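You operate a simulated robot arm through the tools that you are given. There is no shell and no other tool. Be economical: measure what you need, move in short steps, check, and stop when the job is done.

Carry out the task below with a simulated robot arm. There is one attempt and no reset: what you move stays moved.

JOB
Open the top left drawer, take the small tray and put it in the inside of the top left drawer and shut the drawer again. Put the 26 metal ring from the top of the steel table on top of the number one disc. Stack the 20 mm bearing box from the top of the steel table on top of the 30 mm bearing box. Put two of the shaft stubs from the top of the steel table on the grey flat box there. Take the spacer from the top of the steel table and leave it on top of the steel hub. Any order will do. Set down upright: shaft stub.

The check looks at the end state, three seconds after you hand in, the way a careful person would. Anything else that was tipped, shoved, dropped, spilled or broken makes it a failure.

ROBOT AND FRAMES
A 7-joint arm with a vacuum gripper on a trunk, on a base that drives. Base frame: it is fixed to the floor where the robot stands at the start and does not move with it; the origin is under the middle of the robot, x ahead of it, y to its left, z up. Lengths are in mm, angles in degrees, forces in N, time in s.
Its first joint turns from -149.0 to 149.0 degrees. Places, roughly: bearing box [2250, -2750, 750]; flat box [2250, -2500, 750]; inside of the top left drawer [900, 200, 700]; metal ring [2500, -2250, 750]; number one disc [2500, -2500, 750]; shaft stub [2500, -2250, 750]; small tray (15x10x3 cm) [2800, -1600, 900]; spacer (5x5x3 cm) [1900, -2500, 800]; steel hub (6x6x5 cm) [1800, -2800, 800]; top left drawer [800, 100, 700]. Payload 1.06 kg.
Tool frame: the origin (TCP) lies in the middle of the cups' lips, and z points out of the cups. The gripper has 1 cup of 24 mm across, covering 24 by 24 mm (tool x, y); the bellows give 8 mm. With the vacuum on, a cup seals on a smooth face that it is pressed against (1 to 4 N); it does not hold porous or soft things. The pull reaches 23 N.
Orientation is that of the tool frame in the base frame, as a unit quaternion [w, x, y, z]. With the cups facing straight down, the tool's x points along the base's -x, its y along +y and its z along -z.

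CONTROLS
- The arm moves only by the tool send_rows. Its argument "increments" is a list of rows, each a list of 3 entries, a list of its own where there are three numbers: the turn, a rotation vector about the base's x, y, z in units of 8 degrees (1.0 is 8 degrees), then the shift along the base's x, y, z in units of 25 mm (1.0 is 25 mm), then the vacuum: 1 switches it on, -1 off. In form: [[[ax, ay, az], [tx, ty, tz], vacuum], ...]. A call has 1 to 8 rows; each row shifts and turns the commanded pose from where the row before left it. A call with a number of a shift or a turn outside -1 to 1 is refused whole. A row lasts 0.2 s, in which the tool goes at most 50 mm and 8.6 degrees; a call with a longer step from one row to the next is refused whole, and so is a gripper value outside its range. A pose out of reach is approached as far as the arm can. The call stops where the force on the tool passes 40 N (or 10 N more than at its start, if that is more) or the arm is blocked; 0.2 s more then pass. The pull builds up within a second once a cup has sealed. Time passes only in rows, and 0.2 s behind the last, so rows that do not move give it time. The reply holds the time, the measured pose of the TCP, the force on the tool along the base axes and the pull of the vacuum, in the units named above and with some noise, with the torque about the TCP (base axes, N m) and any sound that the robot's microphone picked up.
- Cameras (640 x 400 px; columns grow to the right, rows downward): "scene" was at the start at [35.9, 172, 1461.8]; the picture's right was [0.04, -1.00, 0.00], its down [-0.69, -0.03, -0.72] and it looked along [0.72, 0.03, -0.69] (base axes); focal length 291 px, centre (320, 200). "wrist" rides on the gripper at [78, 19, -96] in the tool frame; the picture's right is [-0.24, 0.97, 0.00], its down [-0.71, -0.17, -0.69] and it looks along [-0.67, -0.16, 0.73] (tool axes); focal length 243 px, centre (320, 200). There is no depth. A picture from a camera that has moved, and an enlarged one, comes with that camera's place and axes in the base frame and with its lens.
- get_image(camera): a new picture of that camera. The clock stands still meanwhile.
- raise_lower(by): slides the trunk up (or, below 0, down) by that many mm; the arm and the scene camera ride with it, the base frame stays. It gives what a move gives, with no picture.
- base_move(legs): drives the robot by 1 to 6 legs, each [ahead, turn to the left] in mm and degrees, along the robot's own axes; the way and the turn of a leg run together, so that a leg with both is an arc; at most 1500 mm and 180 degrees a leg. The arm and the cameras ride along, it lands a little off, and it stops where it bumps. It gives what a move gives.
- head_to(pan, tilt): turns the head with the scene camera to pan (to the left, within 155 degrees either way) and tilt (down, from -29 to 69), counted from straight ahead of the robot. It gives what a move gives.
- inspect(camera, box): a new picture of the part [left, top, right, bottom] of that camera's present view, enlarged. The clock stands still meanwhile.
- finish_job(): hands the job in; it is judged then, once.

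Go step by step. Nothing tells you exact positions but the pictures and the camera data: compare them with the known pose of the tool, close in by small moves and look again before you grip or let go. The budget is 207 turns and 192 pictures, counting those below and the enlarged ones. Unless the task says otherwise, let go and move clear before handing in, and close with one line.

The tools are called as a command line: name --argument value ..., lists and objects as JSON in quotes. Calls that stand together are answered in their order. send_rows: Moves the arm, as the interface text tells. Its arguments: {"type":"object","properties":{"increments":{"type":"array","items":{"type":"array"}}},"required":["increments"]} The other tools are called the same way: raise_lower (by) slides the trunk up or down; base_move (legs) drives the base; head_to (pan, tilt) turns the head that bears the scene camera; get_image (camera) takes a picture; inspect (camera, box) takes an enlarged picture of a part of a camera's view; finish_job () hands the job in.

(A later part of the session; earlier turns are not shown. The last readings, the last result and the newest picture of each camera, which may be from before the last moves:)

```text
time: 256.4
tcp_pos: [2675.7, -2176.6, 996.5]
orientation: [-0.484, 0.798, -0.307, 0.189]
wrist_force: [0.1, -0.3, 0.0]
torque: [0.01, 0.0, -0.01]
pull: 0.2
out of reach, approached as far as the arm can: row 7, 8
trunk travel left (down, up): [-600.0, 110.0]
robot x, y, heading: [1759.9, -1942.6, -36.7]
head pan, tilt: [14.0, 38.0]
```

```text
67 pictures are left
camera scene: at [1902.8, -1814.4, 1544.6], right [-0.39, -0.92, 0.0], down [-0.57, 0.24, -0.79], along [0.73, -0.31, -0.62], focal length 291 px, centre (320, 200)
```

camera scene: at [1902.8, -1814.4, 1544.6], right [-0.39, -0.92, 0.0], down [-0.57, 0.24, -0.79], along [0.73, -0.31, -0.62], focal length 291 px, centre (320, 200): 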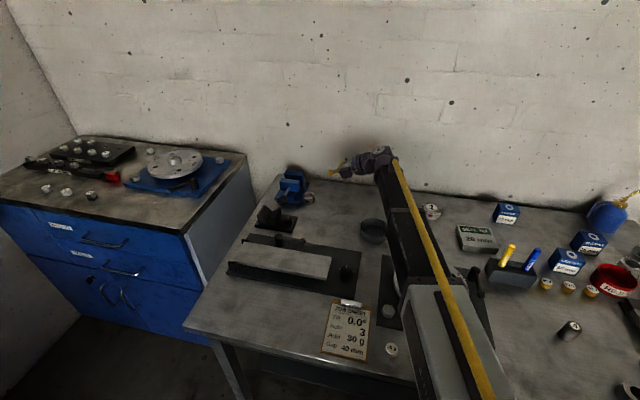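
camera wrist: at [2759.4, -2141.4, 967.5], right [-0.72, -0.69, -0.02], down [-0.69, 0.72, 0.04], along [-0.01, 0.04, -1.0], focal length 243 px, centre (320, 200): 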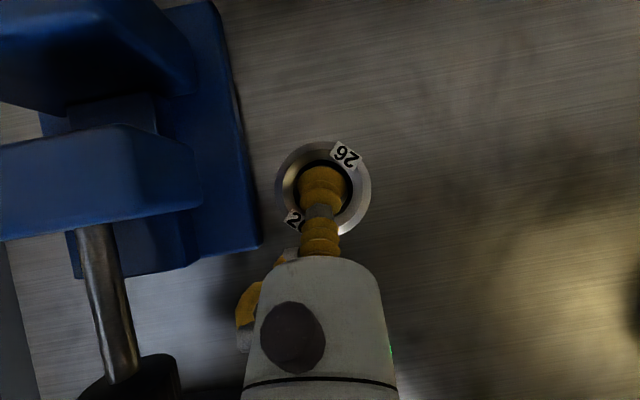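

The tool now points left, 27° down. I'll move to the approach point beside the ring, stepwise, and then flatten further if possible.

send_rows --increments '[[[0, 0, 0], [0.76, -0.06, -0.8], -1], [[0, 0, 0], [0.76, -0.06, -0.8], -1], [[0, 0, 0], [0.76, -0.06, -0.8], -1], [[0, 0, 0], [0, 0, -0.8], -1], [[0, 0, 0], [0, 0, 0], -1]]'

get_image --camera "wrist"

```text
time: 257.6
tcp_pos: [2740.9, -2165.1, 947.5]
orientation: [-0.48, 0.798, -0.316, 0.181]
wrist_force: [-0.2, -0.3, 0.7]
torque: [0.03, -0.02, -0.02]
pull: 0.1
out of reach, approached as far as the arm can: row 1, 2, 3, 4
trunk travel left (down, up): [-600.0, 110.0]
robot x, y, heading: [1762.6, -1943.8, -36.6]
head pan, tilt: [14.0, 38.0]
```

```text
66 pictures are left
camera wrist: at [2736.2, -2285.7, 975.5], right [-0.49, -0.17, -0.85], down [-0.87, 0.09, 0.49], along [0.0, 0.98, -0.19], focal length 243 px, centre (320, 200)
```

wrist: 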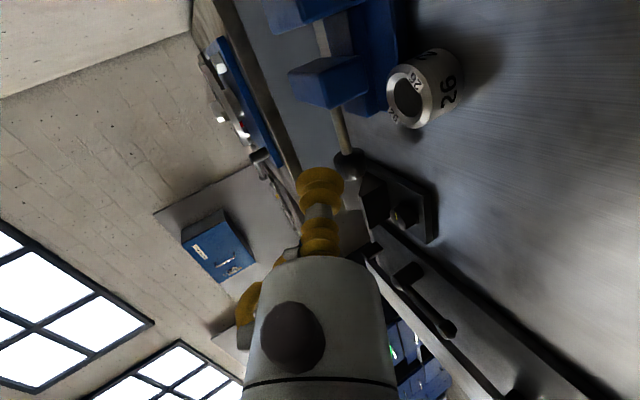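

The arm is at its joint limit here, still too steep. I'll leave the ring standing safely by the vise for now, do the other jobs first, and come back. Restoring the tool to its normal pose.

raise_lower --by 110

send_rows --increments '[[[-0.8, 0.61, 0], [-0.4, 0.2, 0], -1], [[-0.8, 0.61, 0], [-0.4, 0.2, 0], -1], [[-0.8, 0.61, 0], [-0.6, 0, 0], -1], [[-0.8, 0.61, 0], [-0.6, 0, 0], -1], [[-0.8, 0.61, 0], [-0.6, 0, 0], -1], [[-0.8, 0.61, 0], [-0.6, 0, 0], -1], [[-0.8, 0.61, 0], [-0.6, 0, 0], -1], [[0, 0, 0], [0, 0, 0], -1]]'

```text
time: 259.0
tcp_pos: [2741.3, -2164.4, 1058.5]
orientation: [-0.479, 0.798, -0.317, 0.182]
wrist_force: [0.3, -0.6, -0.1]
torque: [-0.03, -0.02, 0.0]
pull: 0.1
trunk travel left (down, up): [-710.0, 0.0]
robot x, y, heading: [1757.9, -1942.0, -36.9]
head pan, tilt: [14.0, 38.0]
```

```text
time: 260.8
tcp_pos: [2646.4, -2154.5, 1057.5]
orientation: [-0.032, 0.936, -0.348, 0.05]
wrist_force: [0.7, 0.8, 1.0]
torque: [0.0, 0.04, -0.03]
pull: 0.1
trunk travel left (down, up): [-710.0, 0.0]
robot x, y, heading: [1760.8, -1944.5, -36.7]
head pan, tilt: [14.0, 38.0]
```

send_rows --increments '[[[-0.18, 0.83, 0], [-0.36, -0.37, 0], -1], [[0, 0, -1], [-0.36, -0.37, 0], -1], [[0, 0, -1], [-0.36, -0.37, 0], -1], [[0, 0, -1], [-0.36, -0.37, 0], -1], [[0, 0, -1], [-0.36, -0.37, 0], -1], [[0, 0, -1], [-0.36, -0.37, 0], -1], [[0, 0, -1], [-0.36, -0.37, 0], -1], [[0, 0, -1], [-0.36, -0.37, 0], -1]]'

send_rows --increments '[[[0, 0, -1], [-0.36, -0.37, 0], -1], [[0, 0, -1], [-0.36, -0.37, 0], -1], [[0, 0, -1], [-0.36, -0.37, 0], -1], [[0, 0, -1], [-0.36, -0.37, 0], -1], [[0, 0, -1], [-0.36, -0.37, 0], -1], [[0, 0, -1], [-0.36, -0.37, 0], -1], [[0, 0, -1], [-0.36, -0.37, 0], -1], [[0, 0, -1], [-0.36, -0.37, 0], -1]]'

send_rows --increments '[[[0, 0, -1], [-0.36, -0.37, 0], -1], [[0, 0, -1], [-0.36, -0.37, 0], -1], [[0, 0, -1], [-0.36, -0.37, 0], -1], [[0, 0, -1], [-0.36, -0.37, 0], -1], [[0, 0, -1], [-0.36, -0.37, 0], -1], [[0, 0, -1], [-0.36, -0.37, 0], -1], [[0, 0, -1], [-0.36, -0.37, 0], -1], [[0, 0, 0], [0, 0, 0], -1]]'

get_image --camera "wrist"

```text
time: 262.6
tcp_pos: [2575.0, -2229.0, 1058.8]
orientation: [0.0, -0.664, 0.748, -0.002]
wrist_force: [0.3, -0.1, -0.6]
torque: [0.0, 0.02, 0.0]
pull: 0.0
trunk travel left (down, up): [-710.0, 0.0]
robot x, y, heading: [1758.0, -1943.0, -36.8]
head pan, tilt: [14.0, 38.0]
```

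```text
time: 264.4
tcp_pos: [2502.7, -2302.5, 1059.1]
orientation: [0.0, -0.165, 0.986, -0.001]
wrist_force: [-0.3, -0.2, 0.2]
torque: [-0.03, 0.01, 0.03]
pull: 0.0
trunk travel left (down, up): [-710.0, 0.0]
robot x, y, heading: [1757.0, -1940.0, -36.6]
head pan, tilt: [14.0, 38.0]
```

```text
time: 266.2
tcp_pos: [2439.7, -2366.5, 1058.8]
orientation: [0.0, 0.315, 0.949, -0.001]
wrist_force: [-0.1, 0.2, 0.4]
torque: [-0.01, 0.0, 0.01]
pull: 0.0
trunk travel left (down, up): [-710.0, 0.0]
robot x, y, heading: [1752.7, -1941.9, -36.6]
head pan, tilt: [14.0, 38.0]
```

```text
65 pictures are left
camera wrist: at [2388.3, -2303.5, 1153.6], right [0.77, 0.64, 0.0], down [0.46, -0.56, 0.69], along [0.43, -0.53, -0.73], focal length 243 px, centre (320, 200)
```

wrist: 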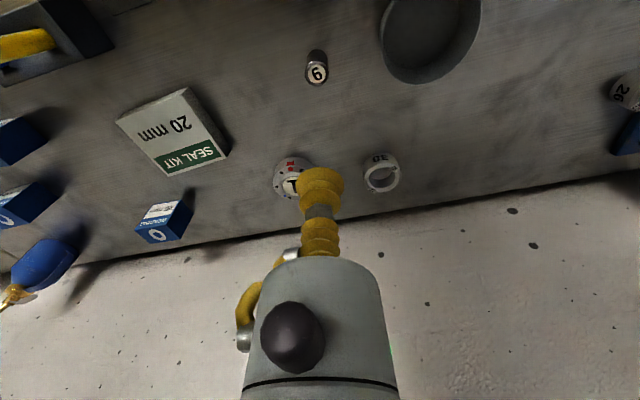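

Normal pose restored, right above stub 9. I'll descend toward it and fine-check the centring.

send_rows --increments '[[[0, 0, 0], [-0.1, 0, -1], -1], [[0, 0, 0], [-0.1, 0, -1], -1], [[0, 0, 0], [0, 0, -1], -1], [[0, 0, 0], [0, 0, -1], -1], [[0, 0, 0], [0, 0, -1], -1], [[0, 0, 0], [0, 0, -1], -1], [[0, 0, 0], [0, 0, 0], -1]]'

inspect --camera "wrist" --box '[240, 80, 400, 200]'

```text
time: 267.8
tcp_pos: [2433.6, -2364.4, 907.8]
orientation: [0.0, 0.315, 0.949, 0.0]
wrist_force: [-0.3, 0.0, -0.4]
torque: [-0.01, 0.03, 0.03]
pull: 0.1
trunk travel left (down, up): [-710.0, 0.0]
robot x, y, heading: [1757.1, -1940.6, -37.0]
head pan, tilt: [14.0, 38.0]
```

```text
3.33 times, centred on (320, 140) of wrist
camera zoom: at [2382.9, -2302.5, 1003.1], right [0.77, 0.64, 0.0], down [0.47, -0.56, 0.69], along [0.44, -0.53, -0.73], focal length 809 px, centre (320, 400)
```

zoom: 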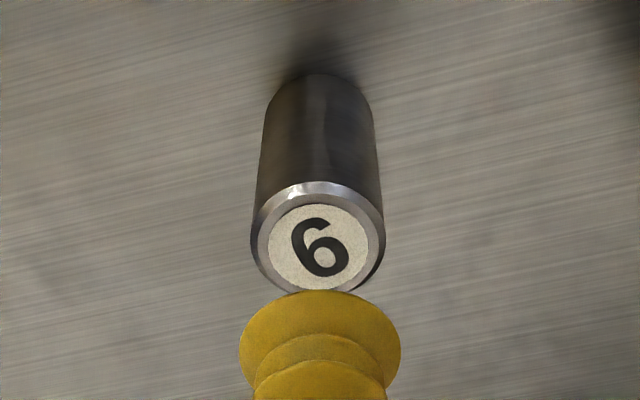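

Stub 9: centre ≈(2436.4, -2367.6), top z≈869, about 25 mm diameter. Centring and creeping down.

send_rows --increments '[[[0, 0, 0], [0.112, -0.128, -0.7], 1], [[0, 0, 0], [0, 0, -0.6], 1], [[0, 0, 0], [0, 0, -0.16], 1], [[0, 0, 0], [0, 0, -0.1], 1], [[0, 0, 0], [0, 0, 0], 1], [[0, 0, 0], [0, 0, 0], 1]]'

```text
time: 269.2
tcp_pos: [2436.1, -2368.4, 871.4]
orientation: [0.0, 0.316, 0.949, -0.001]
wrist_force: [3.4, -1.9, 14.2]
torque: [-0.01, -0.03, 0.0]
pull: 22.8
trunk travel left (down, up): [-710.0, 0.0]
robot x, y, heading: [1759.7, -1944.1, -36.8]
head pan, tilt: [14.0, 38.0]
```

Sealed on stub 9. Lifting it and moving over the seal kit box.

send_rows --increments '[[[0, 0, 0], [0, 0, 0.2], 1], [[0, 0, 0], [0, 0, 0.8], 1], [[0, 0, 0], [0, 0, 1], 1], [[0, 0, 0], [0, 0, 1], 1], [[0, 0, 0], [0, 0, 1], 1], [[0, 0, 0], [-0.8, -0.8, 0], 1], [[0, 0, 0], [-0.8, -0.8, 0], 1], [[0, 0, 0], [0, 0, 0], 1]]'

get_image --camera "wrist"

```text
time: 271.0
tcp_pos: [2397.1, -2408.8, 970.0]
orientation: [-0.001, 0.316, 0.949, -0.001]
wrist_force: [-0.3, 0.2, -1.6]
torque: [-0.03, -0.01, -0.02]
pull: 22.8
trunk travel left (down, up): [-710.0, 0.0]
robot x, y, heading: [1758.3, -1940.6, -37.0]
head pan, tilt: [14.0, 38.0]
```

```text
63 pictures are left
camera wrist: at [2346.2, -2346.5, 1065.0], right [0.77, 0.64, 0.0], down [0.47, -0.56, 0.69], along [0.44, -0.53, -0.73], focal length 243 px, centre (320, 200)
```

wrist: 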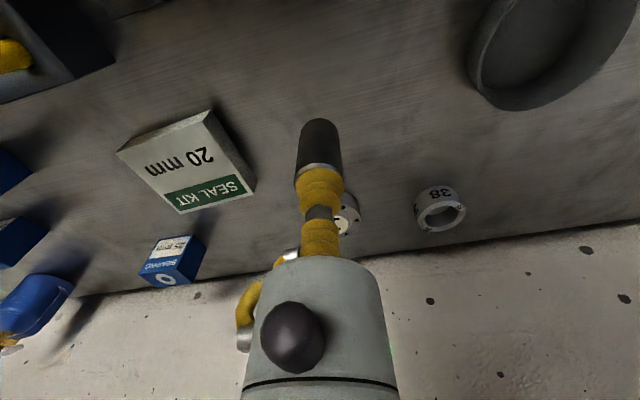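

The seal kit's top is ≈115×103 mm, centred (2340, -2568), z≈841. I'll put stub 9 at (2353, -2543).

send_rows --increments '[[[0, 0, 0], [-0.293, -0.894, 0], 1], [[0, 0, 0], [-0.293, -0.894, 0], 1], [[0, 0, 0], [-0.293, -0.894, 0], 1], [[0, 0, 0], [-0.293, -0.894, 0], 1], [[0, 0, 0], [-0.293, -0.894, 0], 1], [[0, 0, 0], [-0.293, -0.894, 0], 1], [[0, 0, 0], [0, 0, -1], 1], [[0, 0, 0], [0, 0, -0.8], 1]]'

get_image --camera "wrist"

```text
time: 272.8
tcp_pos: [2354.7, -2543.7, 923.6]
orientation: [-0.001, 0.316, 0.949, -0.001]
wrist_force: [0.0, 0.4, -1.1]
torque: [0.03, 0.03, 0.0]
pull: 22.8
trunk travel left (down, up): [-710.0, 0.0]
robot x, y, heading: [1759.4, -1945.0, -36.9]
head pan, tilt: [14.0, 38.0]
```

```text
62 pictures are left
camera wrist: at [2302.7, -2481.3, 1019.5], right [0.77, 0.64, 0.0], down [0.47, -0.56, 0.68], along [0.44, -0.53, -0.73], focal length 243 px, centre (320, 200)
```

wrist: 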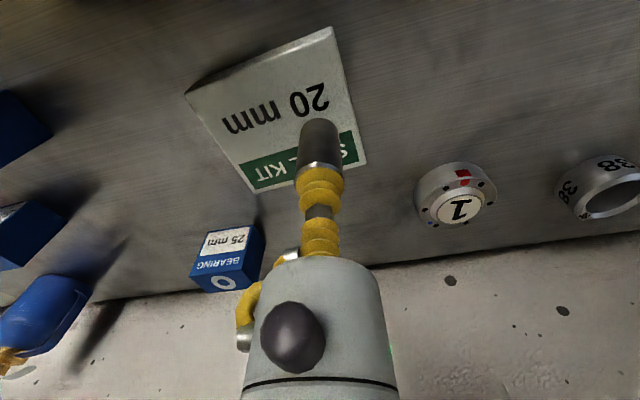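

The landing spot is well inside the box top. Lowering.

send_rows --increments '[[[0, 0, 0], [0, 0, -0.6], 1], [[0, 0, 0], [0, 0, -0.3], 1], [[0, 0, 0], [0, 0, -0.15], 1], [[0, 0, 0], [0, 0, -0.15], 1], [[0, 0, 0], [0, 0, 0], 1]]'

```text
time: 274.0
tcp_pos: [2353.3, -2544.1, 895.6]
orientation: [0.001, 0.316, 0.949, -0.001]
wrist_force: [2.6, -4.8, 18.5]
torque: [-0.01, -0.03, 0.01]
pull: 22.7
trunk travel left (down, up): [-710.0, 0.0]
robot x, y, heading: [1758.1, -1942.7, -36.9]
head pan, tilt: [14.0, 38.0]
```

Contact. Easing, releasing and rising.

send_rows --increments '[[[0, 0, 0], [0, 0, 0.08], 1], [[0, 0, 0], [0, 0, 0], -1], [[0, 0, 0], [0, 0, 0], -1], [[0, 0, 0], [0, 0, 0.1], -1], [[0, 0, 0], [0, 0, 0.3], -1], [[0, 0, 0], [0, 0, 1], -1], [[0, 0, 0], [0, 0, 1], -1], [[0, 0, 0], [0, 0, 1], -1]]'

get_image --camera "wrist"

```text
time: 275.8
tcp_pos: [2354.5, -2544.0, 981.8]
orientation: [0.0, 0.316, 0.949, 0.0]
wrist_force: [-0.3, -0.6, -0.4]
torque: [-0.01, 0.0, -0.01]
pull: 0.0
trunk travel left (down, up): [-710.0, 0.0]
robot x, y, heading: [1756.8, -1942.7, -37.0]
head pan, tilt: [14.0, 38.0]
```

```text
61 pictures are left
camera wrist: at [2303.2, -2481.3, 1076.3], right [0.77, 0.64, 0.0], down [0.47, -0.56, 0.68], along [0.44, -0.53, -0.73], focal length 243 px, centre (320, 200)
```

wrist: 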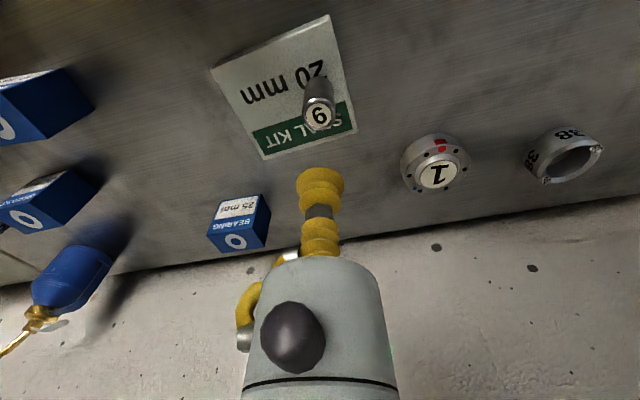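

Stub 9 stands upright on the box. Next is stub 4, near (2002, -2530).

send_rows --increments '[[[0, 0, 0], [-0.98, 0, 0.4], -1], [[0, 0, 0], [-1, 0, 0], -1], [[0, 0, 0], [-1, 0, 0], -1], [[0, 0, 0], [-1, 0, 0], -1], [[0, 0, 0], [-1, 0, 0], -1], [[0, 0, 0], [-1, 0, 0], -1], [[0, 0, 0], [-1, 0, 0], -1], [[0, 0, 0], [-1, 0.1, 0], -1]]'

send_rows --increments '[[[0, 0, 0], [-1, 0.1, 0], -1], [[0, 0, 0], [-1, 0.1, 0], -1], [[0, 0, 0], [-1, 0.1, 0], -1], [[0, 0, 0], [-1, 0.1, 0], -1], [[0, 0, 0], [-1, 0.1, 0], -1], [[0, 0, 0], [-1, 0, 0], -1], [[0, 0, 0], [0, 0, 0], -1]]'

get_image --camera "wrist"

```text
time: 277.6
tcp_pos: [2155.0, -2541.6, 990.2]
orientation: [0.0, 0.316, 0.949, -0.001]
wrist_force: [0.5, -0.7, 0.0]
torque: [0.0, 0.04, 0.01]
pull: 0.1
trunk travel left (down, up): [-710.0, 0.0]
robot x, y, heading: [1758.4, -1939.0, -36.9]
head pan, tilt: [14.0, 38.0]
```

```text
time: 279.2
tcp_pos: [2005.1, -2529.0, 992.2]
orientation: [-0.001, 0.316, 0.949, -0.001]
wrist_force: [0.1, 0.4, 0.7]
torque: [0.01, 0.0, -0.04]
pull: 0.1
trunk travel left (down, up): [-710.0, 0.0]
robot x, y, heading: [1758.2, -1942.5, -36.8]
head pan, tilt: [14.0, 38.0]
```

```text
60 pictures are left
camera wrist: at [1952.8, -2466.6, 1086.4], right [0.77, 0.64, 0.0], down [0.47, -0.56, 0.69], along [0.44, -0.53, -0.73], focal length 243 px, centre (320, 200)
```

wrist: 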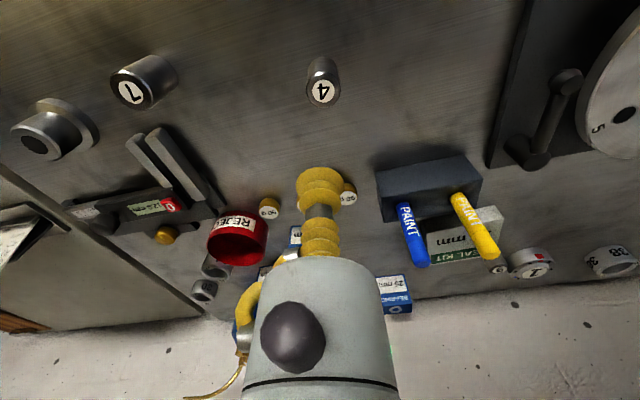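

send_rows --increments '[[[0, 0, 0], [-0.08, 0.2, -1], -1], [[0, 0, 0], [0, 0, -1], -1], [[0, 0, 0], [0, 0, -1], -1], [[0, 0, 0], [0, 0, -0.4], -1], [[0, 0, 0], [0, 0, 0], -1]]'

inspect --camera "wrist" --box '[240, 80, 400, 200]'

```text
time: 280.4
tcp_pos: [2002.7, -2523.2, 906.6]
orientation: [0.0, 0.316, 0.949, -0.001]
wrist_force: [-0.4, 0.0, -0.4]
torque: [0.01, -0.04, -0.01]
pull: 0.1
trunk travel left (down, up): [-710.0, 0.0]
robot x, y, heading: [1758.3, -1943.6, -37.0]
head pan, tilt: [14.0, 38.0]
```

```text
3.33 times, centred on (320, 140) of wrist
camera zoom: at [1950.5, -2461.3, 1001.5], right [0.77, 0.64, 0.0], down [0.47, -0.56, 0.69], along [0.44, -0.53, -0.73], focal length 809 px, centre (320, 400)
```

zoom: 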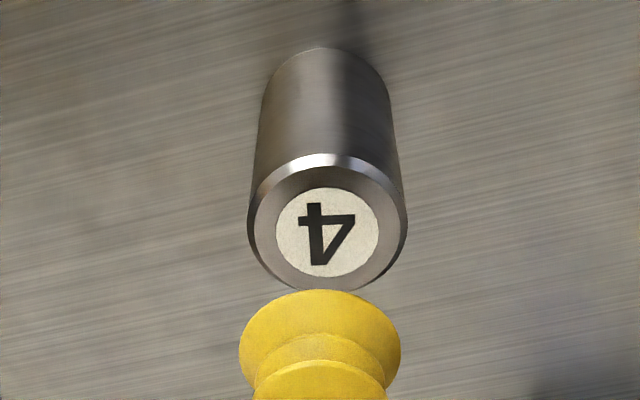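

Stub 4 is about 30 mm wide and well centred. Creeping down.

send_rows --increments '[[[0, 0, 0], [0, 0, -0.7], 1], [[0, 0, 0], [0, 0, -0.5], 1], [[0, 0, 0], [0, 0, -0.16], 1], [[0, 0, 0], [0, 0, -0.12], 1], [[0, 0, 0], [0, 0, 0], 1], [[0, 0, 0], [0, 0, 0], 1]]'

```text
time: 281.8
tcp_pos: [2000.9, -2523.7, 869.8]
orientation: [0.0, 0.316, 0.949, -0.001]
wrist_force: [0.2, -5.8, 14.2]
torque: [-0.05, -0.02, -0.01]
pull: 23.4
trunk travel left (down, up): [-710.0, 0.0]
robot x, y, heading: [1757.7, -1945.3, -37.0]
head pan, tilt: [14.0, 38.0]
```

Sealed on stub 4. Lifting high to clear the paint pens, then carrying it to (2327, -2593).

send_rows --increments '[[[0, 0, 0], [0, 0, 0.2], 1], [[0, 0, 0], [0, 0, 0.8], 1], [[0, 0, 0], [0, 0, 1], 1], [[0, 0, 0], [0, 0, 1], 1], [[0, 0, 0], [0, 0, 1], 1], [[0, 0, 0], [0, 0, 1], 1], [[0, 0, 0], [0.3, 0, 1], 1], [[0, 0, 0], [0.9, -0.2, 1], 1]]'

send_rows --increments '[[[0, 0, 0], [0.98, -0.22, 0], 1], [[0, 0, 0], [0.98, -0.22, 0], 1], [[0, 0, 0], [0.98, -0.22, 0], 1], [[0, 0, 0], [0.98, -0.22, 0], 1], [[0, 0, 0], [0.98, -0.22, 0], 1], [[0, 0, 0], [0.98, -0.22, 0], 1], [[0, 0, 0], [0.98, -0.22, 0], 1], [[0, 0, 0], [0.98, -0.22, 0], 1]]'

send_rows --increments '[[[0, 0, 0], [0.98, -0.22, 0], 1], [[0, 0, 0], [0.98, -0.22, 0], 1], [[0, 0, 0], [0.98, -0.22, 0], 1], [[0, 0, 0], [0.9, -0.2, 0], 1], [[0, 0, 0], [0, 0, -1], 1], [[0, 0, 0], [0, 0, -1], 1], [[0, 0, 0], [0, 0, 0], 1]]'

get_image --camera "wrist"

```text
time: 283.6
tcp_pos: [2033.8, -2528.2, 1045.2]
orientation: [-0.001, 0.315, 0.949, -0.001]
wrist_force: [-0.8, -0.2, -2.6]
torque: [-0.03, 0.02, -0.01]
pull: 22.7
trunk travel left (down, up): [-710.0, 0.0]
robot x, y, heading: [1758.0, -1941.0, -37.0]
head pan, tilt: [14.0, 38.0]
```

```text
time: 285.4
tcp_pos: [2228.2, -2573.0, 1043.6]
orientation: [-0.001, 0.315, 0.949, -0.001]
wrist_force: [0.3, -0.6, -3.2]
torque: [0.01, 0.0, 0.01]
pull: 23.1
trunk travel left (down, up): [-710.0, 0.0]
robot x, y, heading: [1756.4, -1942.1, -37.2]
head pan, tilt: [14.0, 38.0]
```

```text
time: 287.0
tcp_pos: [2325.0, -2594.3, 993.8]
orientation: [0.001, 0.316, 0.949, -0.001]
wrist_force: [-0.1, -0.5, -4.0]
torque: [0.02, -0.01, 0.0]
pull: 23.1
trunk travel left (down, up): [-710.0, 0.0]
robot x, y, heading: [1755.7, -1941.2, -36.8]
head pan, tilt: [14.0, 38.0]
```

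```text
58 pictures are left
camera wrist: at [2273.8, -2531.7, 1089.4], right [0.77, 0.64, 0.0], down [0.47, -0.56, 0.69], along [0.44, -0.53, -0.73], focal length 243 px, centre (320, 200)
```

wrist: 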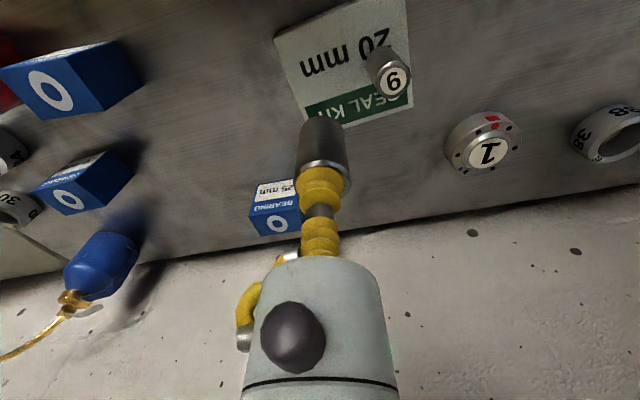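

The landing spot is clear of stub 9 and inside the box edge. Lowering.

send_rows --increments '[[[0, 0, 0], [0, 0, -1], 1], [[0, 0, 0], [0, 0, -1], 1], [[0, 0, 0], [0, 0, -1], 1], [[0, 0, 0], [0, 0, -0.5], 1], [[0, 0, 0], [0, 0, -0.2], 1], [[0, 0, 0], [0, 0, -0.15], 1], [[0, 0, 0], [0, 0, -0.1], 1], [[0, 0, 0], [0, 0, 0], 1]]'

```text
time: 288.8
tcp_pos: [2323.6, -2595.3, 897.6]
orientation: [0.001, 0.316, 0.949, -0.001]
wrist_force: [1.8, -4.2, 18.0]
torque: [0.0, -0.04, 0.0]
pull: 22.8
trunk travel left (down, up): [-710.0, 0.0]
robot x, y, heading: [1760.8, -1940.0, -37.0]
head pan, tilt: [14.0, 38.0]
```

send_rows --increments '[[[0, 0, 0], [0, 0, 0.08], 1], [[0, 0, 0], [0, 0, 0], -1], [[0, 0, 0], [0, 0, 0], -1], [[0, 0, 0], [0, 0, 0.1], -1], [[0, 0, 0], [0, 0, 0.3], -1], [[0, 0, 0], [0, 0, 1], -1], [[0, 0, 0], [0, 0, 1], -1], [[0, 0, 0], [0, 0, 1], -1]]'

get_image --camera "wrist"

```text
time: 290.6
tcp_pos: [2324.0, -2593.6, 982.9]
orientation: [0.0, 0.316, 0.949, 0.0]
wrist_force: [0.2, 0.2, -0.1]
torque: [-0.02, 0.01, 0.0]
pull: 0.1
trunk travel left (down, up): [-710.0, 0.0]
robot x, y, heading: [1755.2, -1942.3, -36.9]
head pan, tilt: [14.0, 38.0]
```

```text
57 pictures are left
camera wrist: at [2272.4, -2531.2, 1077.9], right [0.77, 0.64, 0.0], down [0.47, -0.56, 0.68], along [0.44, -0.53, -0.73], focal length 243 px, centre (320, 200)
```

wrist: 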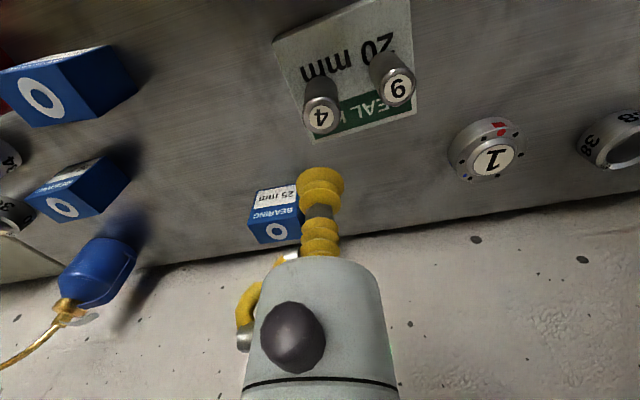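

Both stubs stand upright on the flat box. Next is the spacer near (1855, -2521).

send_rows --increments '[[[0, 0, 0], [0, 0, 1], -1], [[0, 0, 0], [-0.5, 0.1, 1], -1], [[0, 0, 0], [-1, 0.16, 0], -1], [[0, 0, 0], [-1, 0.16, 0], -1], [[0, 0, 0], [-1, 0.16, 0], -1], [[0, 0, 0], [-1, 0.16, 0], -1], [[0, 0, 0], [-1, 0.16, 0], -1], [[0, 0, 0], [-1, 0.16, 0], -1]]'

send_rows --increments '[[[0, 0, 0], [-1, 0.16, 0], -1], [[0, 0, 0], [-1, 0.16, 0], -1], [[0, 0, 0], [-1, 0.16, 0], -1], [[0, 0, 0], [-1, 0.16, 0], -1], [[0, 0, 0], [-1, 0.16, 0], -1], [[0, 0, 0], [-1, 0.16, 0], -1], [[0, 0, 0], [-1, 0.16, 0], -1], [[0, 0, 0], [-1, 0.16, 0], -1]]'

send_rows --increments '[[[0, 0, 0], [-1, 0.16, 0], -1], [[0, 0, 0], [-1, 0.16, -0.6], -1], [[0, 0, 0], [-1, 0.16, -0.8], -1], [[0, 0, 0], [-1, 0.16, -0.8], -1], [[0, 0, 0], [0, 0, -0.8], -1], [[0, 0, 0], [0, 0, 0], -1]]'

get_image --camera "wrist"

```text
time: 292.4
tcp_pos: [2162.6, -2567.0, 1032.3]
orientation: [-0.001, 0.315, 0.949, -0.001]
wrist_force: [0.4, 0.3, 0.1]
torque: [-0.01, -0.02, 0.01]
pull: 0.0
trunk travel left (down, up): [-710.0, 0.0]
robot x, y, heading: [1761.5, -1943.9, -37.0]
head pan, tilt: [14.0, 38.0]
```

```text
time: 294.2
tcp_pos: [1961.9, -2535.5, 1032.9]
orientation: [0.0, 0.315, 0.949, 0.0]
wrist_force: [-0.9, -0.6, 0.6]
torque: [0.01, 0.03, -0.04]
pull: 0.0
trunk travel left (down, up): [-710.0, 0.0]
robot x, y, heading: [1759.5, -1942.9, -36.7]
head pan, tilt: [14.0, 38.0]
```

```text
time: 295.6
tcp_pos: [1861.9, -2518.8, 956.7]
orientation: [0.0, 0.315, 0.949, -0.001]
wrist_force: [0.2, -0.1, 0.2]
torque: [-0.03, -0.01, 0.03]
pull: 0.1
trunk travel left (down, up): [-710.0, 0.0]
robot x, y, heading: [1762.3, -1945.4, -36.9]
head pan, tilt: [14.0, 38.0]
```

```text
56 pictures are left
camera wrist: at [1810.9, -2455.8, 1052.2], right [0.77, 0.64, 0.0], down [0.47, -0.56, 0.68], along [0.44, -0.53, -0.73], focal length 243 px, centre (320, 200)
```

wrist: 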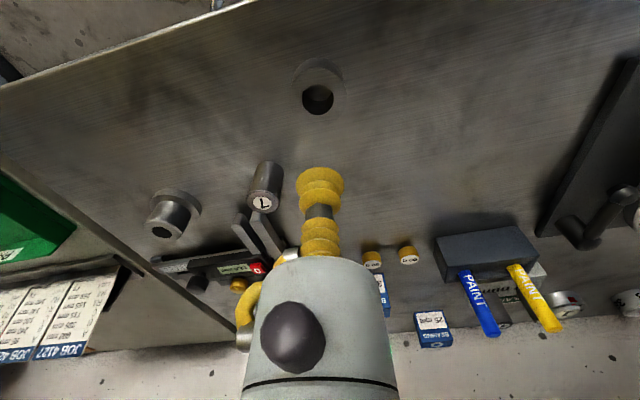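

inspect --camera "wrist" --box '[260, 40, 380, 130]'

inspect --camera "wrist" --box '[110, 165, 230, 255]'

```text
4.44 times, centred on (320, 85) of wrist
camera zoom: at [1810.9, -2455.8, 1052.2], right [0.77, 0.64, 0.0], down [0.47, -0.56, 0.68], along [0.44, -0.53, -0.73], focal length 1078 px, centre (320, 711)
```

zoom: 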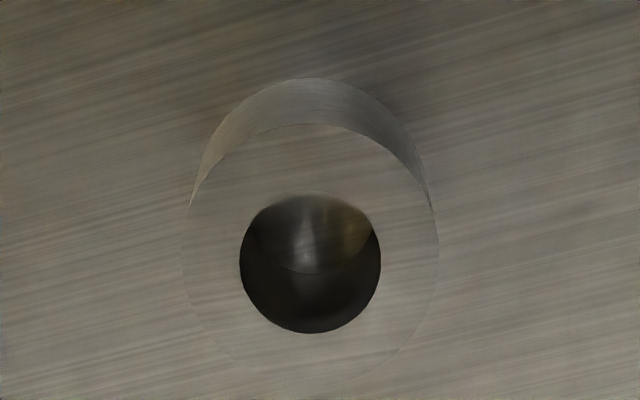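

```text
4.44 times, centred on (170, 210) of wrist
camera zoom: at [1810.9, -2455.8, 1052.2], right [0.77, 0.64, 0.0], down [0.47, -0.56, 0.68], along [0.44, -0.53, -0.73], focal length 1078 px, centre (987, 156)
```

zoom: 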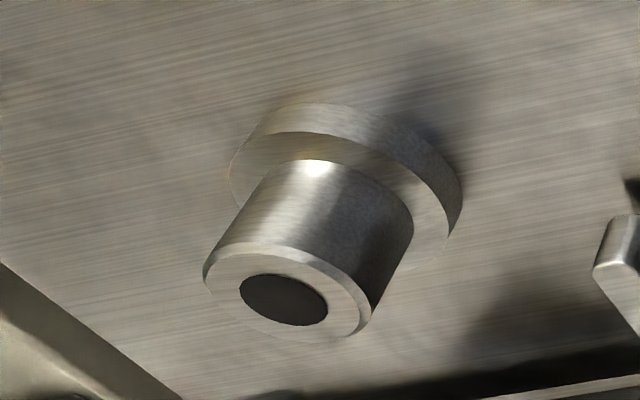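

The spacer has a through-hole (≈28 mm) like the ring, so it also needs a side grip. But it stands only ~86 mm from the table's front edge: from the front I can come in fully horizontal with my wrist beyond the table. I'll re-park farther back, squarely in front of it.

send_rows --increments '[[[0, 0, 0], [0, 0, 1], -1], [[0, 0, 0], [0, 0, 1], -1], [[0, 0, 0], [0, 0, 1], -1], [[0, 0, 0], [0, 0, 1], -1], [[0, 0, 0], [0, 0, 1], -1], [[0, 0, 0], [0, 0, 0], -1]]'

base_move --legs '[[0, 48.2], [-538, 0], [0, -48.4]]'

head_to --pan -8 --tilt 45

get_image --camera "scene"

```text
time: 297.0
tcp_pos: [1862.9, -2519.4, 1084.2]
orientation: [0.0, 0.316, 0.949, -0.001]
wrist_force: [0.0, -0.3, -0.2]
torque: [-0.02, 0.0, -0.02]
pull: 0.0
trunk travel left (down, up): [-710.0, 0.0]
robot x, y, heading: [1755.8, -1944.0, -37.0]
head pan, tilt: [14.0, 38.0]
```

```text
time: 304.5
tcp_pos: [1340.8, -2626.0, 1083.1]
orientation: [0.0, 0.311, 0.95, -0.001]
wrist_force: [-0.7, -0.1, 0.3]
torque: [-0.04, 0.0, -0.03]
pull: 0.0
trunk travel left (down, up): [-710.0, 0.0]
robot x, y, heading: [1236.6, -2051.0, -36.5]
head pan, tilt: [14.0, 38.0]
```

```text
time: 305.4
tcp_pos: [1341.0, -2626.2, 1083.6]
orientation: [0.0, 0.312, 0.95, -0.001]
wrist_force: [0.6, -0.8, -0.1]
torque: [0.02, -0.02, 0.02]
pull: 0.0
trunk travel left (down, up): [-710.0, 0.0]
robot x, y, heading: [1234.4, -2050.5, -36.5]
head pan, tilt: [-8.0, 45.0]
```

```text
53 pictures are left
camera scene: at [1356.1, -1945.0, 1644.4], right [-0.7, -0.71, 0.0], down [-0.5, 0.5, -0.71], along [0.5, -0.5, -0.71], focal length 291 px, centre (320, 200)
```

scene: 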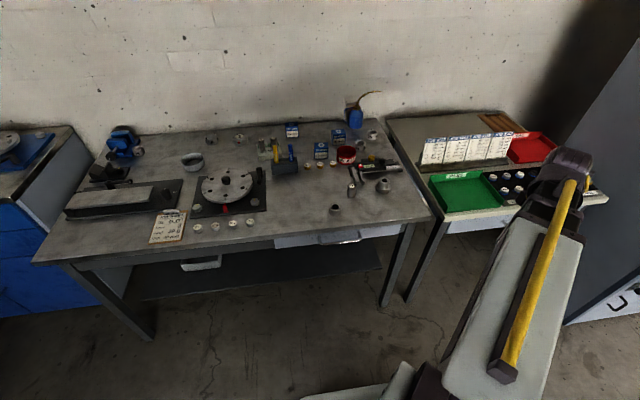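

In place. I'll swing the arm ahead, yaw 90° so the camera is to the right, then pitch to horizontal in front of the spacer.

send_rows --increments '[[[0, 0, 1], [0.9, 0.33, 0], -1], [[0, 0, 1], [0.9, 0.33, 0], -1], [[0, 0, 1], [0.9, 0.33, 0], -1], [[0, 0, 1], [0.9, 0.33, 0], -1], [[0, 0, 1], [0.9, 0.33, 0], -1], [[0, 0, 1], [0.9, 0.33, 0], -1], [[0, 0, 1], [0.9, 0.33, 0], -1], [[0, 0, 1], [0.9, 0.33, 0], -1]]'

send_rows --increments '[[[0, 0, 1], [0.9, 0.33, 0], -1], [[0, 0, 1], [0.9, 0.33, 0], -1], [[0, 0, 1], [0.9, 0.33, 0], -1], [[0, 0, 0.25], [0.9, 0.33, 0], -1], [[0, 0, 0], [0.9, 0.33, 0], -1], [[0, 0, 0], [0.9, 0.33, 0], -1], [[0, 0, 0], [0.9, 0.33, 0], -1], [[0, 0, 0], [0.9, 0.33, 0], -1]]'

send_rows --increments '[[[0, 0, 0], [0.9, 0.33, 0], -1], [[0, 0, 0], [0.9, 0.33, 0], -1], [[0, 0, 0], [0.9, 0.33, 0], -1], [[0, 0, 0], [0.9, 0.33, 0], -1], [[0, 0, 0], [0, 0, 0], -1]]'

```text
time: 307.2
tcp_pos: [1522.1, -2561.5, 1083.5]
orientation: [0.0, -0.241, 0.971, -0.001]
wrist_force: [-0.5, 0.5, 0.7]
torque: [-0.01, -0.02, -0.01]
pull: 0.1
trunk travel left (down, up): [-710.0, 0.0]
robot x, y, heading: [1238.8, -2049.0, -36.5]
head pan, tilt: [-8.0, 45.0]
```

```text
time: 309.0
tcp_pos: [1702.1, -2494.4, 1083.7]
orientation: [0.0, -0.45, 0.893, -0.001]
wrist_force: [-0.3, -0.2, -0.7]
torque: [0.01, -0.01, 0.0]
pull: 0.0
trunk travel left (down, up): [-710.0, 0.0]
robot x, y, heading: [1238.7, -2049.2, -36.6]
head pan, tilt: [-8.0, 45.0]
```

```text
time: 310.2
tcp_pos: [1792.5, -2463.2, 1083.4]
orientation: [0.0, -0.45, 0.893, 0.0]
wrist_force: [0.6, 0.1, -0.2]
torque: [-0.01, 0.0, 0.03]
pull: 0.0
trunk travel left (down, up): [-710.0, 0.0]
robot x, y, heading: [1234.7, -2050.5, -36.4]
head pan, tilt: [-8.0, 45.0]
```

send_rows --increments '[[[-0.6, -0.8, 0], [0, 0, 0], -1], [[-0.6, -0.8, 0], [0, 0, 0], -1], [[-0.6, -0.8, 0], [0, 0, 0], -1], [[-0.6, -0.8, 0], [0, 0, 0], -1], [[-0.6, -0.8, 0], [0, 0, 0], -1], [[-0.6, -0.8, 0], [0, 0, 0], -1], [[-0.6, -0.8, 0], [0, 0, 0], -1], [[-0.6, -0.8, 0], [0, 0, 0], -1]]'

send_rows --increments '[[[-0.6, -0.8, 0], [0, 0, 0], -1], [[-0.6, -0.8, 0], [0, 0, 0], -1], [[-0.3, -0.4, 0], [0, 0, 0], -1], [[0, 0, 0], [0, 0, 0], -1]]'

```text
time: 312.0
tcp_pos: [1803.6, -2470.5, 1082.0]
orientation: [0.236, -0.381, 0.757, -0.476]
wrist_force: [0.3, 0.8, 0.0]
torque: [0.04, -0.05, -0.04]
pull: 0.1
out of reach, approached as far as the arm can: row 7, 8
trunk travel left (down, up): [-710.0, 0.0]
robot x, y, heading: [1232.3, -2048.9, -36.5]
head pan, tilt: [-8.0, 45.0]
```

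```text
time: 313.0
tcp_pos: [1810.9, -2476.0, 1080.9]
orientation: [0.298, -0.334, 0.663, -0.6]
wrist_force: [-0.9, -0.9, 0.2]
torque: [0.0, 0.02, -0.04]
pull: 0.1
out of reach, approached as far as the arm can: row 1
trunk travel left (down, up): [-710.0, 0.0]
robot x, y, heading: [1238.3, -2050.9, -36.7]
head pan, tilt: [-8.0, 45.0]
```

Horizontal pose achieved (6° down), 34 mm in front of the spacer and lined up. Lowering with the trunk to working height.

raise_lower --by -225

get_image --camera "wrist"

```text
time: 315.3
tcp_pos: [1810.7, -2475.3, 855.0]
orientation: [0.298, -0.335, 0.663, -0.6]
wrist_force: [-0.2, -0.3, 0.4]
torque: [-0.03, 0.0, 0.02]
pull: 0.0
trunk travel left (down, up): [-485.0, 225.0]
robot x, y, heading: [1235.7, -2049.3, -36.5]
head pan, tilt: [-8.0, 45.0]
```

```text
52 pictures are left
camera wrist: at [1685.7, -2480.2, 847.1], right [0.06, 0.24, -0.97], down [-0.11, 0.97, 0.24], along [0.99, 0.09, 0.08], focal length 243 px, centre (320, 200)
```

wrist: 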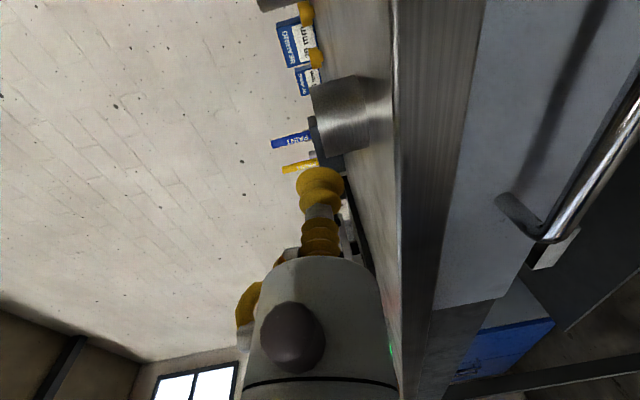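

The cup lines up with the spacer. I'll lower to mid-height and approach with the vacuum on, slowly first.

send_rows --increments '[[[0.2, 0.27, 0], [-0.07, -0.1, -0.4], -1], [[0, 0, 0], [0, 0, -0.3], -1], [[0, 0, 0], [0.4, -0.3, 0], 1], [[0, 0, 0], [0.4, -0.3, 0], 1], [[0, 0, 0], [0.12, -0.09, 0], 1], [[0, 0, 0], [0.1, -0.08, 0], 1], [[0, 0, 0], [0, 0, 0], 1]]'

send_rows --increments '[[[0, 0, 0], [0.08, -0.06, 0], 1], [[0, 0, 0], [0.08, -0.06, 0], 1], [[0, 0, 0], [0, 0, 0], 1], [[0, 0, 0], [0, 0, 0], 1]]'

get_image --camera "wrist"

```text
time: 316.9
tcp_pos: [1834.5, -2498.5, 837.6]
orientation: [0.289, -0.343, 0.677, -0.584]
wrist_force: [-0.1, 0.1, -0.6]
torque: [-0.01, 0.02, -0.03]
pull: 0.1
trunk travel left (down, up): [-485.0, 225.0]
robot x, y, heading: [1234.0, -2051.4, -36.3]
head pan, tilt: [-8.0, 45.0]
```

```text
time: 317.9
tcp_pos: [1837.7, -2501.7, 838.0]
orientation: [0.289, -0.342, 0.677, -0.585]
wrist_force: [0.8, 0.3, 0.4]
torque: [0.01, -0.01, -0.02]
pull: 0.2
trunk travel left (down, up): [-485.0, 225.0]
robot x, y, heading: [1235.7, -2045.6, -36.5]
head pan, tilt: [-8.0, 45.0]
```

```text
51 pictures are left
camera wrist: at [1713.2, -2504.7, 833.7], right [0.02, 0.27, -0.96], down [-0.1, 0.96, 0.27], along [1.0, 0.09, 0.04], focal length 243 px, centre (320, 200)
```

wrist: 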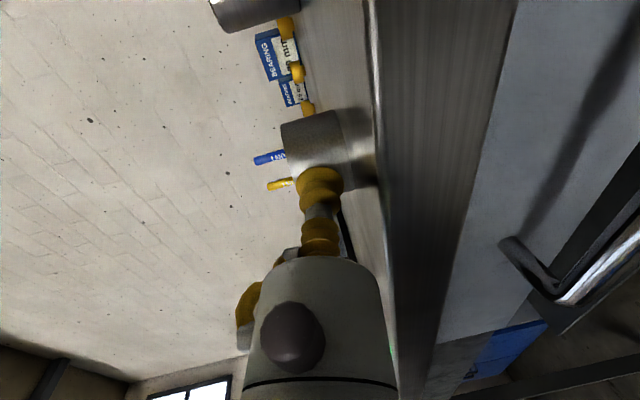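

send_rows --increments '[[[0, 0, 0], [0.08, -0.06, 0], 1], [[0, 0, 0], [0.08, -0.06, 0], 1], [[0, 0, 0], [0.08, -0.06, 0], 1], [[0, 0, 0], [0, 0, 0], 1], [[0, 0, 0], [0, 0, 0], 1]]'

inspect --camera "wrist" --box '[240, 80, 400, 220]'

```text
time: 319.1
tcp_pos: [1844.0, -2505.4, 838.6]
orientation: [0.289, -0.342, 0.676, -0.585]
wrist_force: [-0.1, 0.8, -0.6]
torque: [-0.09, -0.06, -0.02]
pull: 23.4
trunk travel left (down, up): [-485.0, 225.0]
robot x, y, heading: [1235.3, -2048.8, -36.3]
head pan, tilt: [-8.0, 45.0]
```

```text
2.86 times, centred on (320, 150) of wrist
camera zoom: at [1719.4, -2509.3, 834.1], right [0.02, 0.27, -0.96], down [-0.1, 0.96, 0.27], along [1.0, 0.09, 0.04], focal length 693 px, centre (320, 343)
```

zoom: 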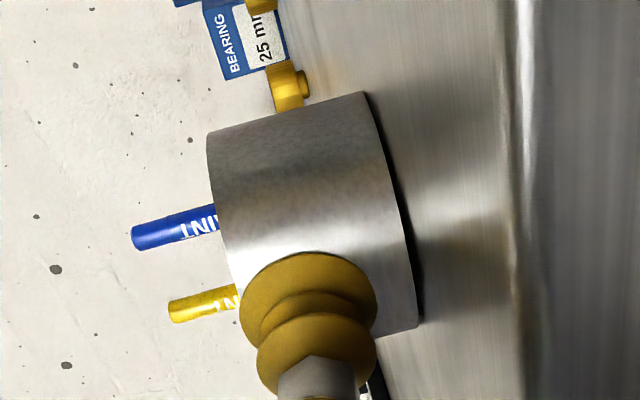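

It sealed on the curved side (pull 23 N)! Lifting the spacer gently.

send_rows --increments '[[[0, 0, 0], [0, 0, 0.12], 1], [[0, 0, 0], [0, 0, 0.3], 1], [[0, 0, 0], [0, 0, 0.8], 1], [[0, 0, 0], [0, 0, 0.8], 1], [[0, 0, 0], [0, 0, 0.8], 1], [[0, 0, 0], [0, 0, 0.8], 1], [[0, 0, 0], [0, 0, 0.8], 1], [[0, 0, 0], [0, 0, 0], 1]]'

get_image --camera "wrist"

```text
time: 320.9
tcp_pos: [1844.5, -2505.7, 947.6]
orientation: [0.289, -0.341, 0.677, -0.584]
wrist_force: [-0.4, -0.4, -1.8]
torque: [0.02, 0.02, 0.0]
pull: 23.2
trunk travel left (down, up): [-485.0, 225.0]
robot x, y, heading: [1233.7, -2047.2, -36.4]
head pan, tilt: [-8.0, 45.0]
```

```text
49 pictures are left
camera wrist: at [1719.4, -2509.3, 944.7], right [0.02, 0.27, -0.96], down [-0.1, 0.96, 0.27], along [1.0, 0.09, 0.04], focal length 243 px, centre (320, 200)
```

wrist: 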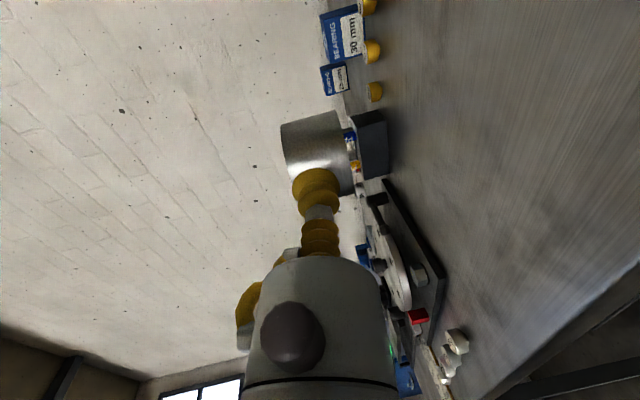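

Held firmly. Moving it toward the hub at height.

send_rows --increments '[[[0, 0, 0], [-0.22, -0.95, 0], 1], [[0, 0, 0], [-0.22, -0.95, 0], 1], [[0, 0, 0], [-0.22, -0.95, 0], 1], [[0, 0, 0], [-0.22, -0.95, 0], 1], [[0, 0, 0], [-0.22, -0.95, 0], 1], [[0, 0, 0], [-0.22, -0.95, 0], 1], [[0, 0, 0], [-0.22, -0.95, 0], 1], [[0, 0, 0], [-0.22, -0.95, 0], 1]]'

send_rows --increments '[[[0, 0, 0], [-0.22, -0.95, 0], 1], [[0, 0, 0], [-0.14, -0.57, 0], 1], [[0, 0, 0], [0, 0, 0], 1]]'

get_image --camera "wrist"

inspect --camera "scene" --box '[330, 150, 450, 230]'

```text
time: 322.7
tcp_pos: [1800.3, -2696.0, 948.8]
orientation: [0.289, -0.342, 0.676, -0.585]
wrist_force: [-0.5, -0.4, -3.3]
torque: [0.02, 0.02, -0.01]
pull: 23.1
trunk travel left (down, up): [-485.0, 225.0]
robot x, y, heading: [1236.5, -2050.9, -36.5]
head pan, tilt: [-8.0, 45.0]
```

```text
time: 323.5
tcp_pos: [1791.2, -2734.6, 949.2]
orientation: [0.289, -0.342, 0.677, -0.584]
wrist_force: [0.8, 0.0, -2.7]
torque: [0.03, 0.03, 0.01]
pull: 22.8
trunk travel left (down, up): [-485.0, 225.0]
robot x, y, heading: [1236.0, -2047.4, -36.1]
head pan, tilt: [-8.0, 45.0]
```

```text
48 pictures are left
camera wrist: at [1666.0, -2737.9, 944.7], right [0.02, 0.27, -0.96], down [-0.1, 0.96, 0.27], along [1.0, 0.09, 0.04], focal length 243 px, centre (320, 200)
```

wrist: 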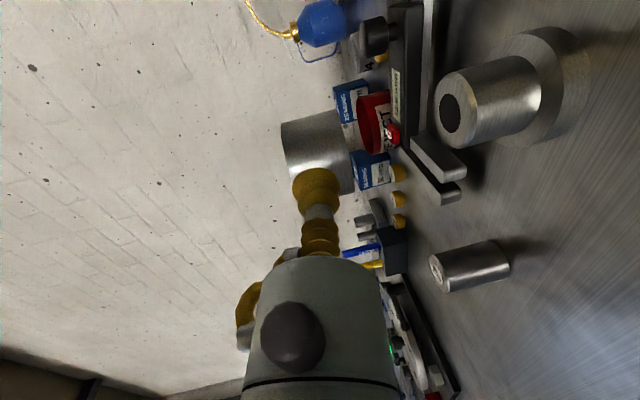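

```text
5.00 times, centred on (390, 190) of scene
camera zoom: at [1356.2, -1945.2, 1419.4], right [-0.7, -0.71, 0.0], down [-0.5, 0.5, -0.71], along [0.5, -0.5, -0.71], focal length 1456 px, centre (-30, 250)
```

zoom: 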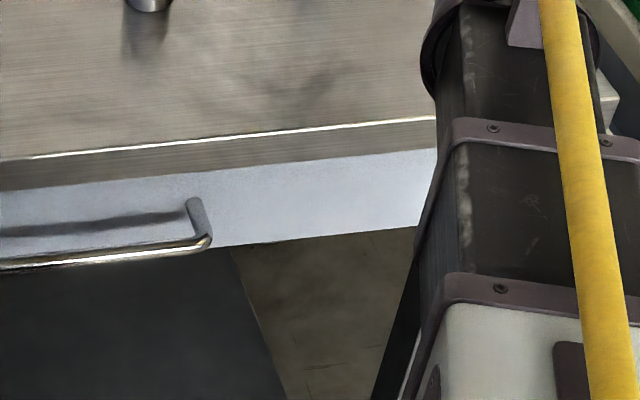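

I can see the hub below. I'll shift ~5 mm and lower partway, then compare again.

send_rows --increments '[[[0, 0, 0], [-0.16, -0.06, -0.6], 1], [[0, 0, 0], [0, 0, -0.6], 1], [[0, 0, 0], [0, 0, -0.48], 1], [[0, 0, 0], [0, 0, 0], 1]]'

inspect --camera "wrist" --box '[240, 60, 480, 220]'

```text
time: 324.5
tcp_pos: [1785.9, -2735.5, 907.1]
orientation: [0.29, -0.342, 0.677, -0.584]
wrist_force: [0.7, 0.1, -3.1]
torque: [-0.02, 0.03, -0.05]
pull: 22.7
trunk travel left (down, up): [-485.0, 225.0]
robot x, y, heading: [1233.9, -2051.3, -36.7]
head pan, tilt: [-8.0, 45.0]
```

```text
2.50 times, centred on (360, 140) of wrist
camera zoom: at [1661.8, -2739.5, 902.3], right [0.02, 0.27, -0.96], down [-0.1, 0.96, 0.27], along [1.0, 0.09, 0.04], focal length 606 px, centre (220, 350)
```

zoom: 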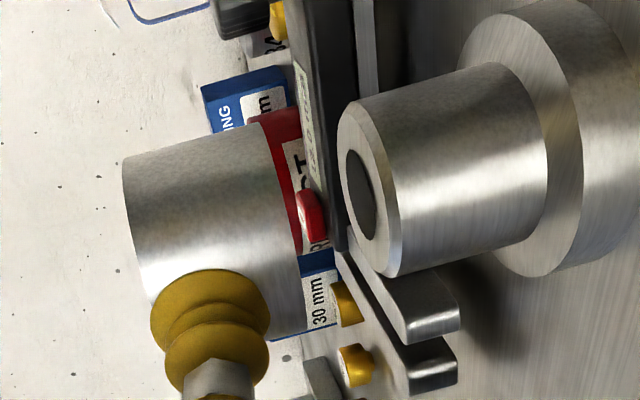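

Small correction needed (≈+2, −4.5 mm). Then lowering onto the hub.

send_rows --increments '[[[0, 0, 0], [0.08, -0.18, 0], 1], [[0, 0, 0], [0, 0, -0.4], 1], [[0, 0, 0], [0, 0, -0.2], 1], [[0, 0, 0], [0, 0, 0], 1]]'

inspect --camera "wrist" --box '[240, 60, 480, 220]'

```text
time: 325.5
tcp_pos: [1789.3, -2739.7, 892.3]
orientation: [0.288, -0.342, 0.679, -0.582]
wrist_force: [-0.9, -0.7, -2.9]
torque: [0.03, 0.02, 0.0]
pull: 22.6
trunk travel left (down, up): [-485.0, 225.0]
robot x, y, heading: [1236.4, -2048.5, -36.5]
head pan, tilt: [-8.0, 45.0]
```

```text
2.50 times, centred on (360, 140) of wrist
camera zoom: at [1664.3, -2743.6, 888.7], right [0.02, 0.27, -0.96], down [-0.09, 0.96, 0.27], along [1.0, 0.09, 0.04], focal length 606 px, centre (220, 350)
```

zoom: 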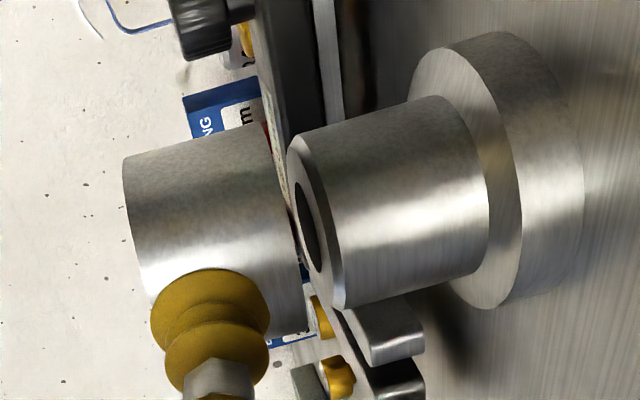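

Nicely aligned. Final creep down.

send_rows --increments '[[[0, 0, 0], [0, 0, -0.1], 1], [[0, 0, 0], [0, 0, -0.08], 1], [[0, 0, 0], [0, 0, -0.06], 1], [[0, 0, 0], [0, 0, 0], 1]]'

inspect --camera "wrist" --box '[240, 60, 480, 220]'

```text
time: 326.5
tcp_pos: [1789.8, -2740.1, 889.8]
orientation: [0.288, -0.341, 0.681, -0.581]
wrist_force: [0.9, 0.0, -2.8]
torque: [0.03, 0.0, 0.0]
pull: 22.9
trunk travel left (down, up): [-485.0, 225.0]
robot x, y, heading: [1232.5, -2048.3, -36.3]
head pan, tilt: [-8.0, 45.0]
```

```text
2.50 times, centred on (360, 140) of wrist
camera zoom: at [1664.6, -2743.2, 885.3], right [0.01, 0.28, -0.96], down [-0.09, 0.96, 0.28], along [1.0, 0.08, 0.04], focal length 606 px, centre (220, 350)
```

zoom: 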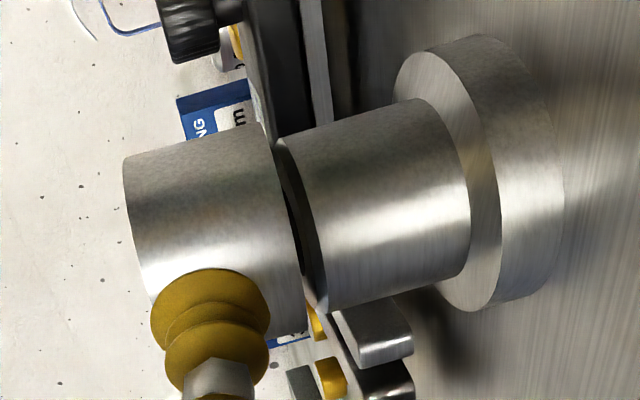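

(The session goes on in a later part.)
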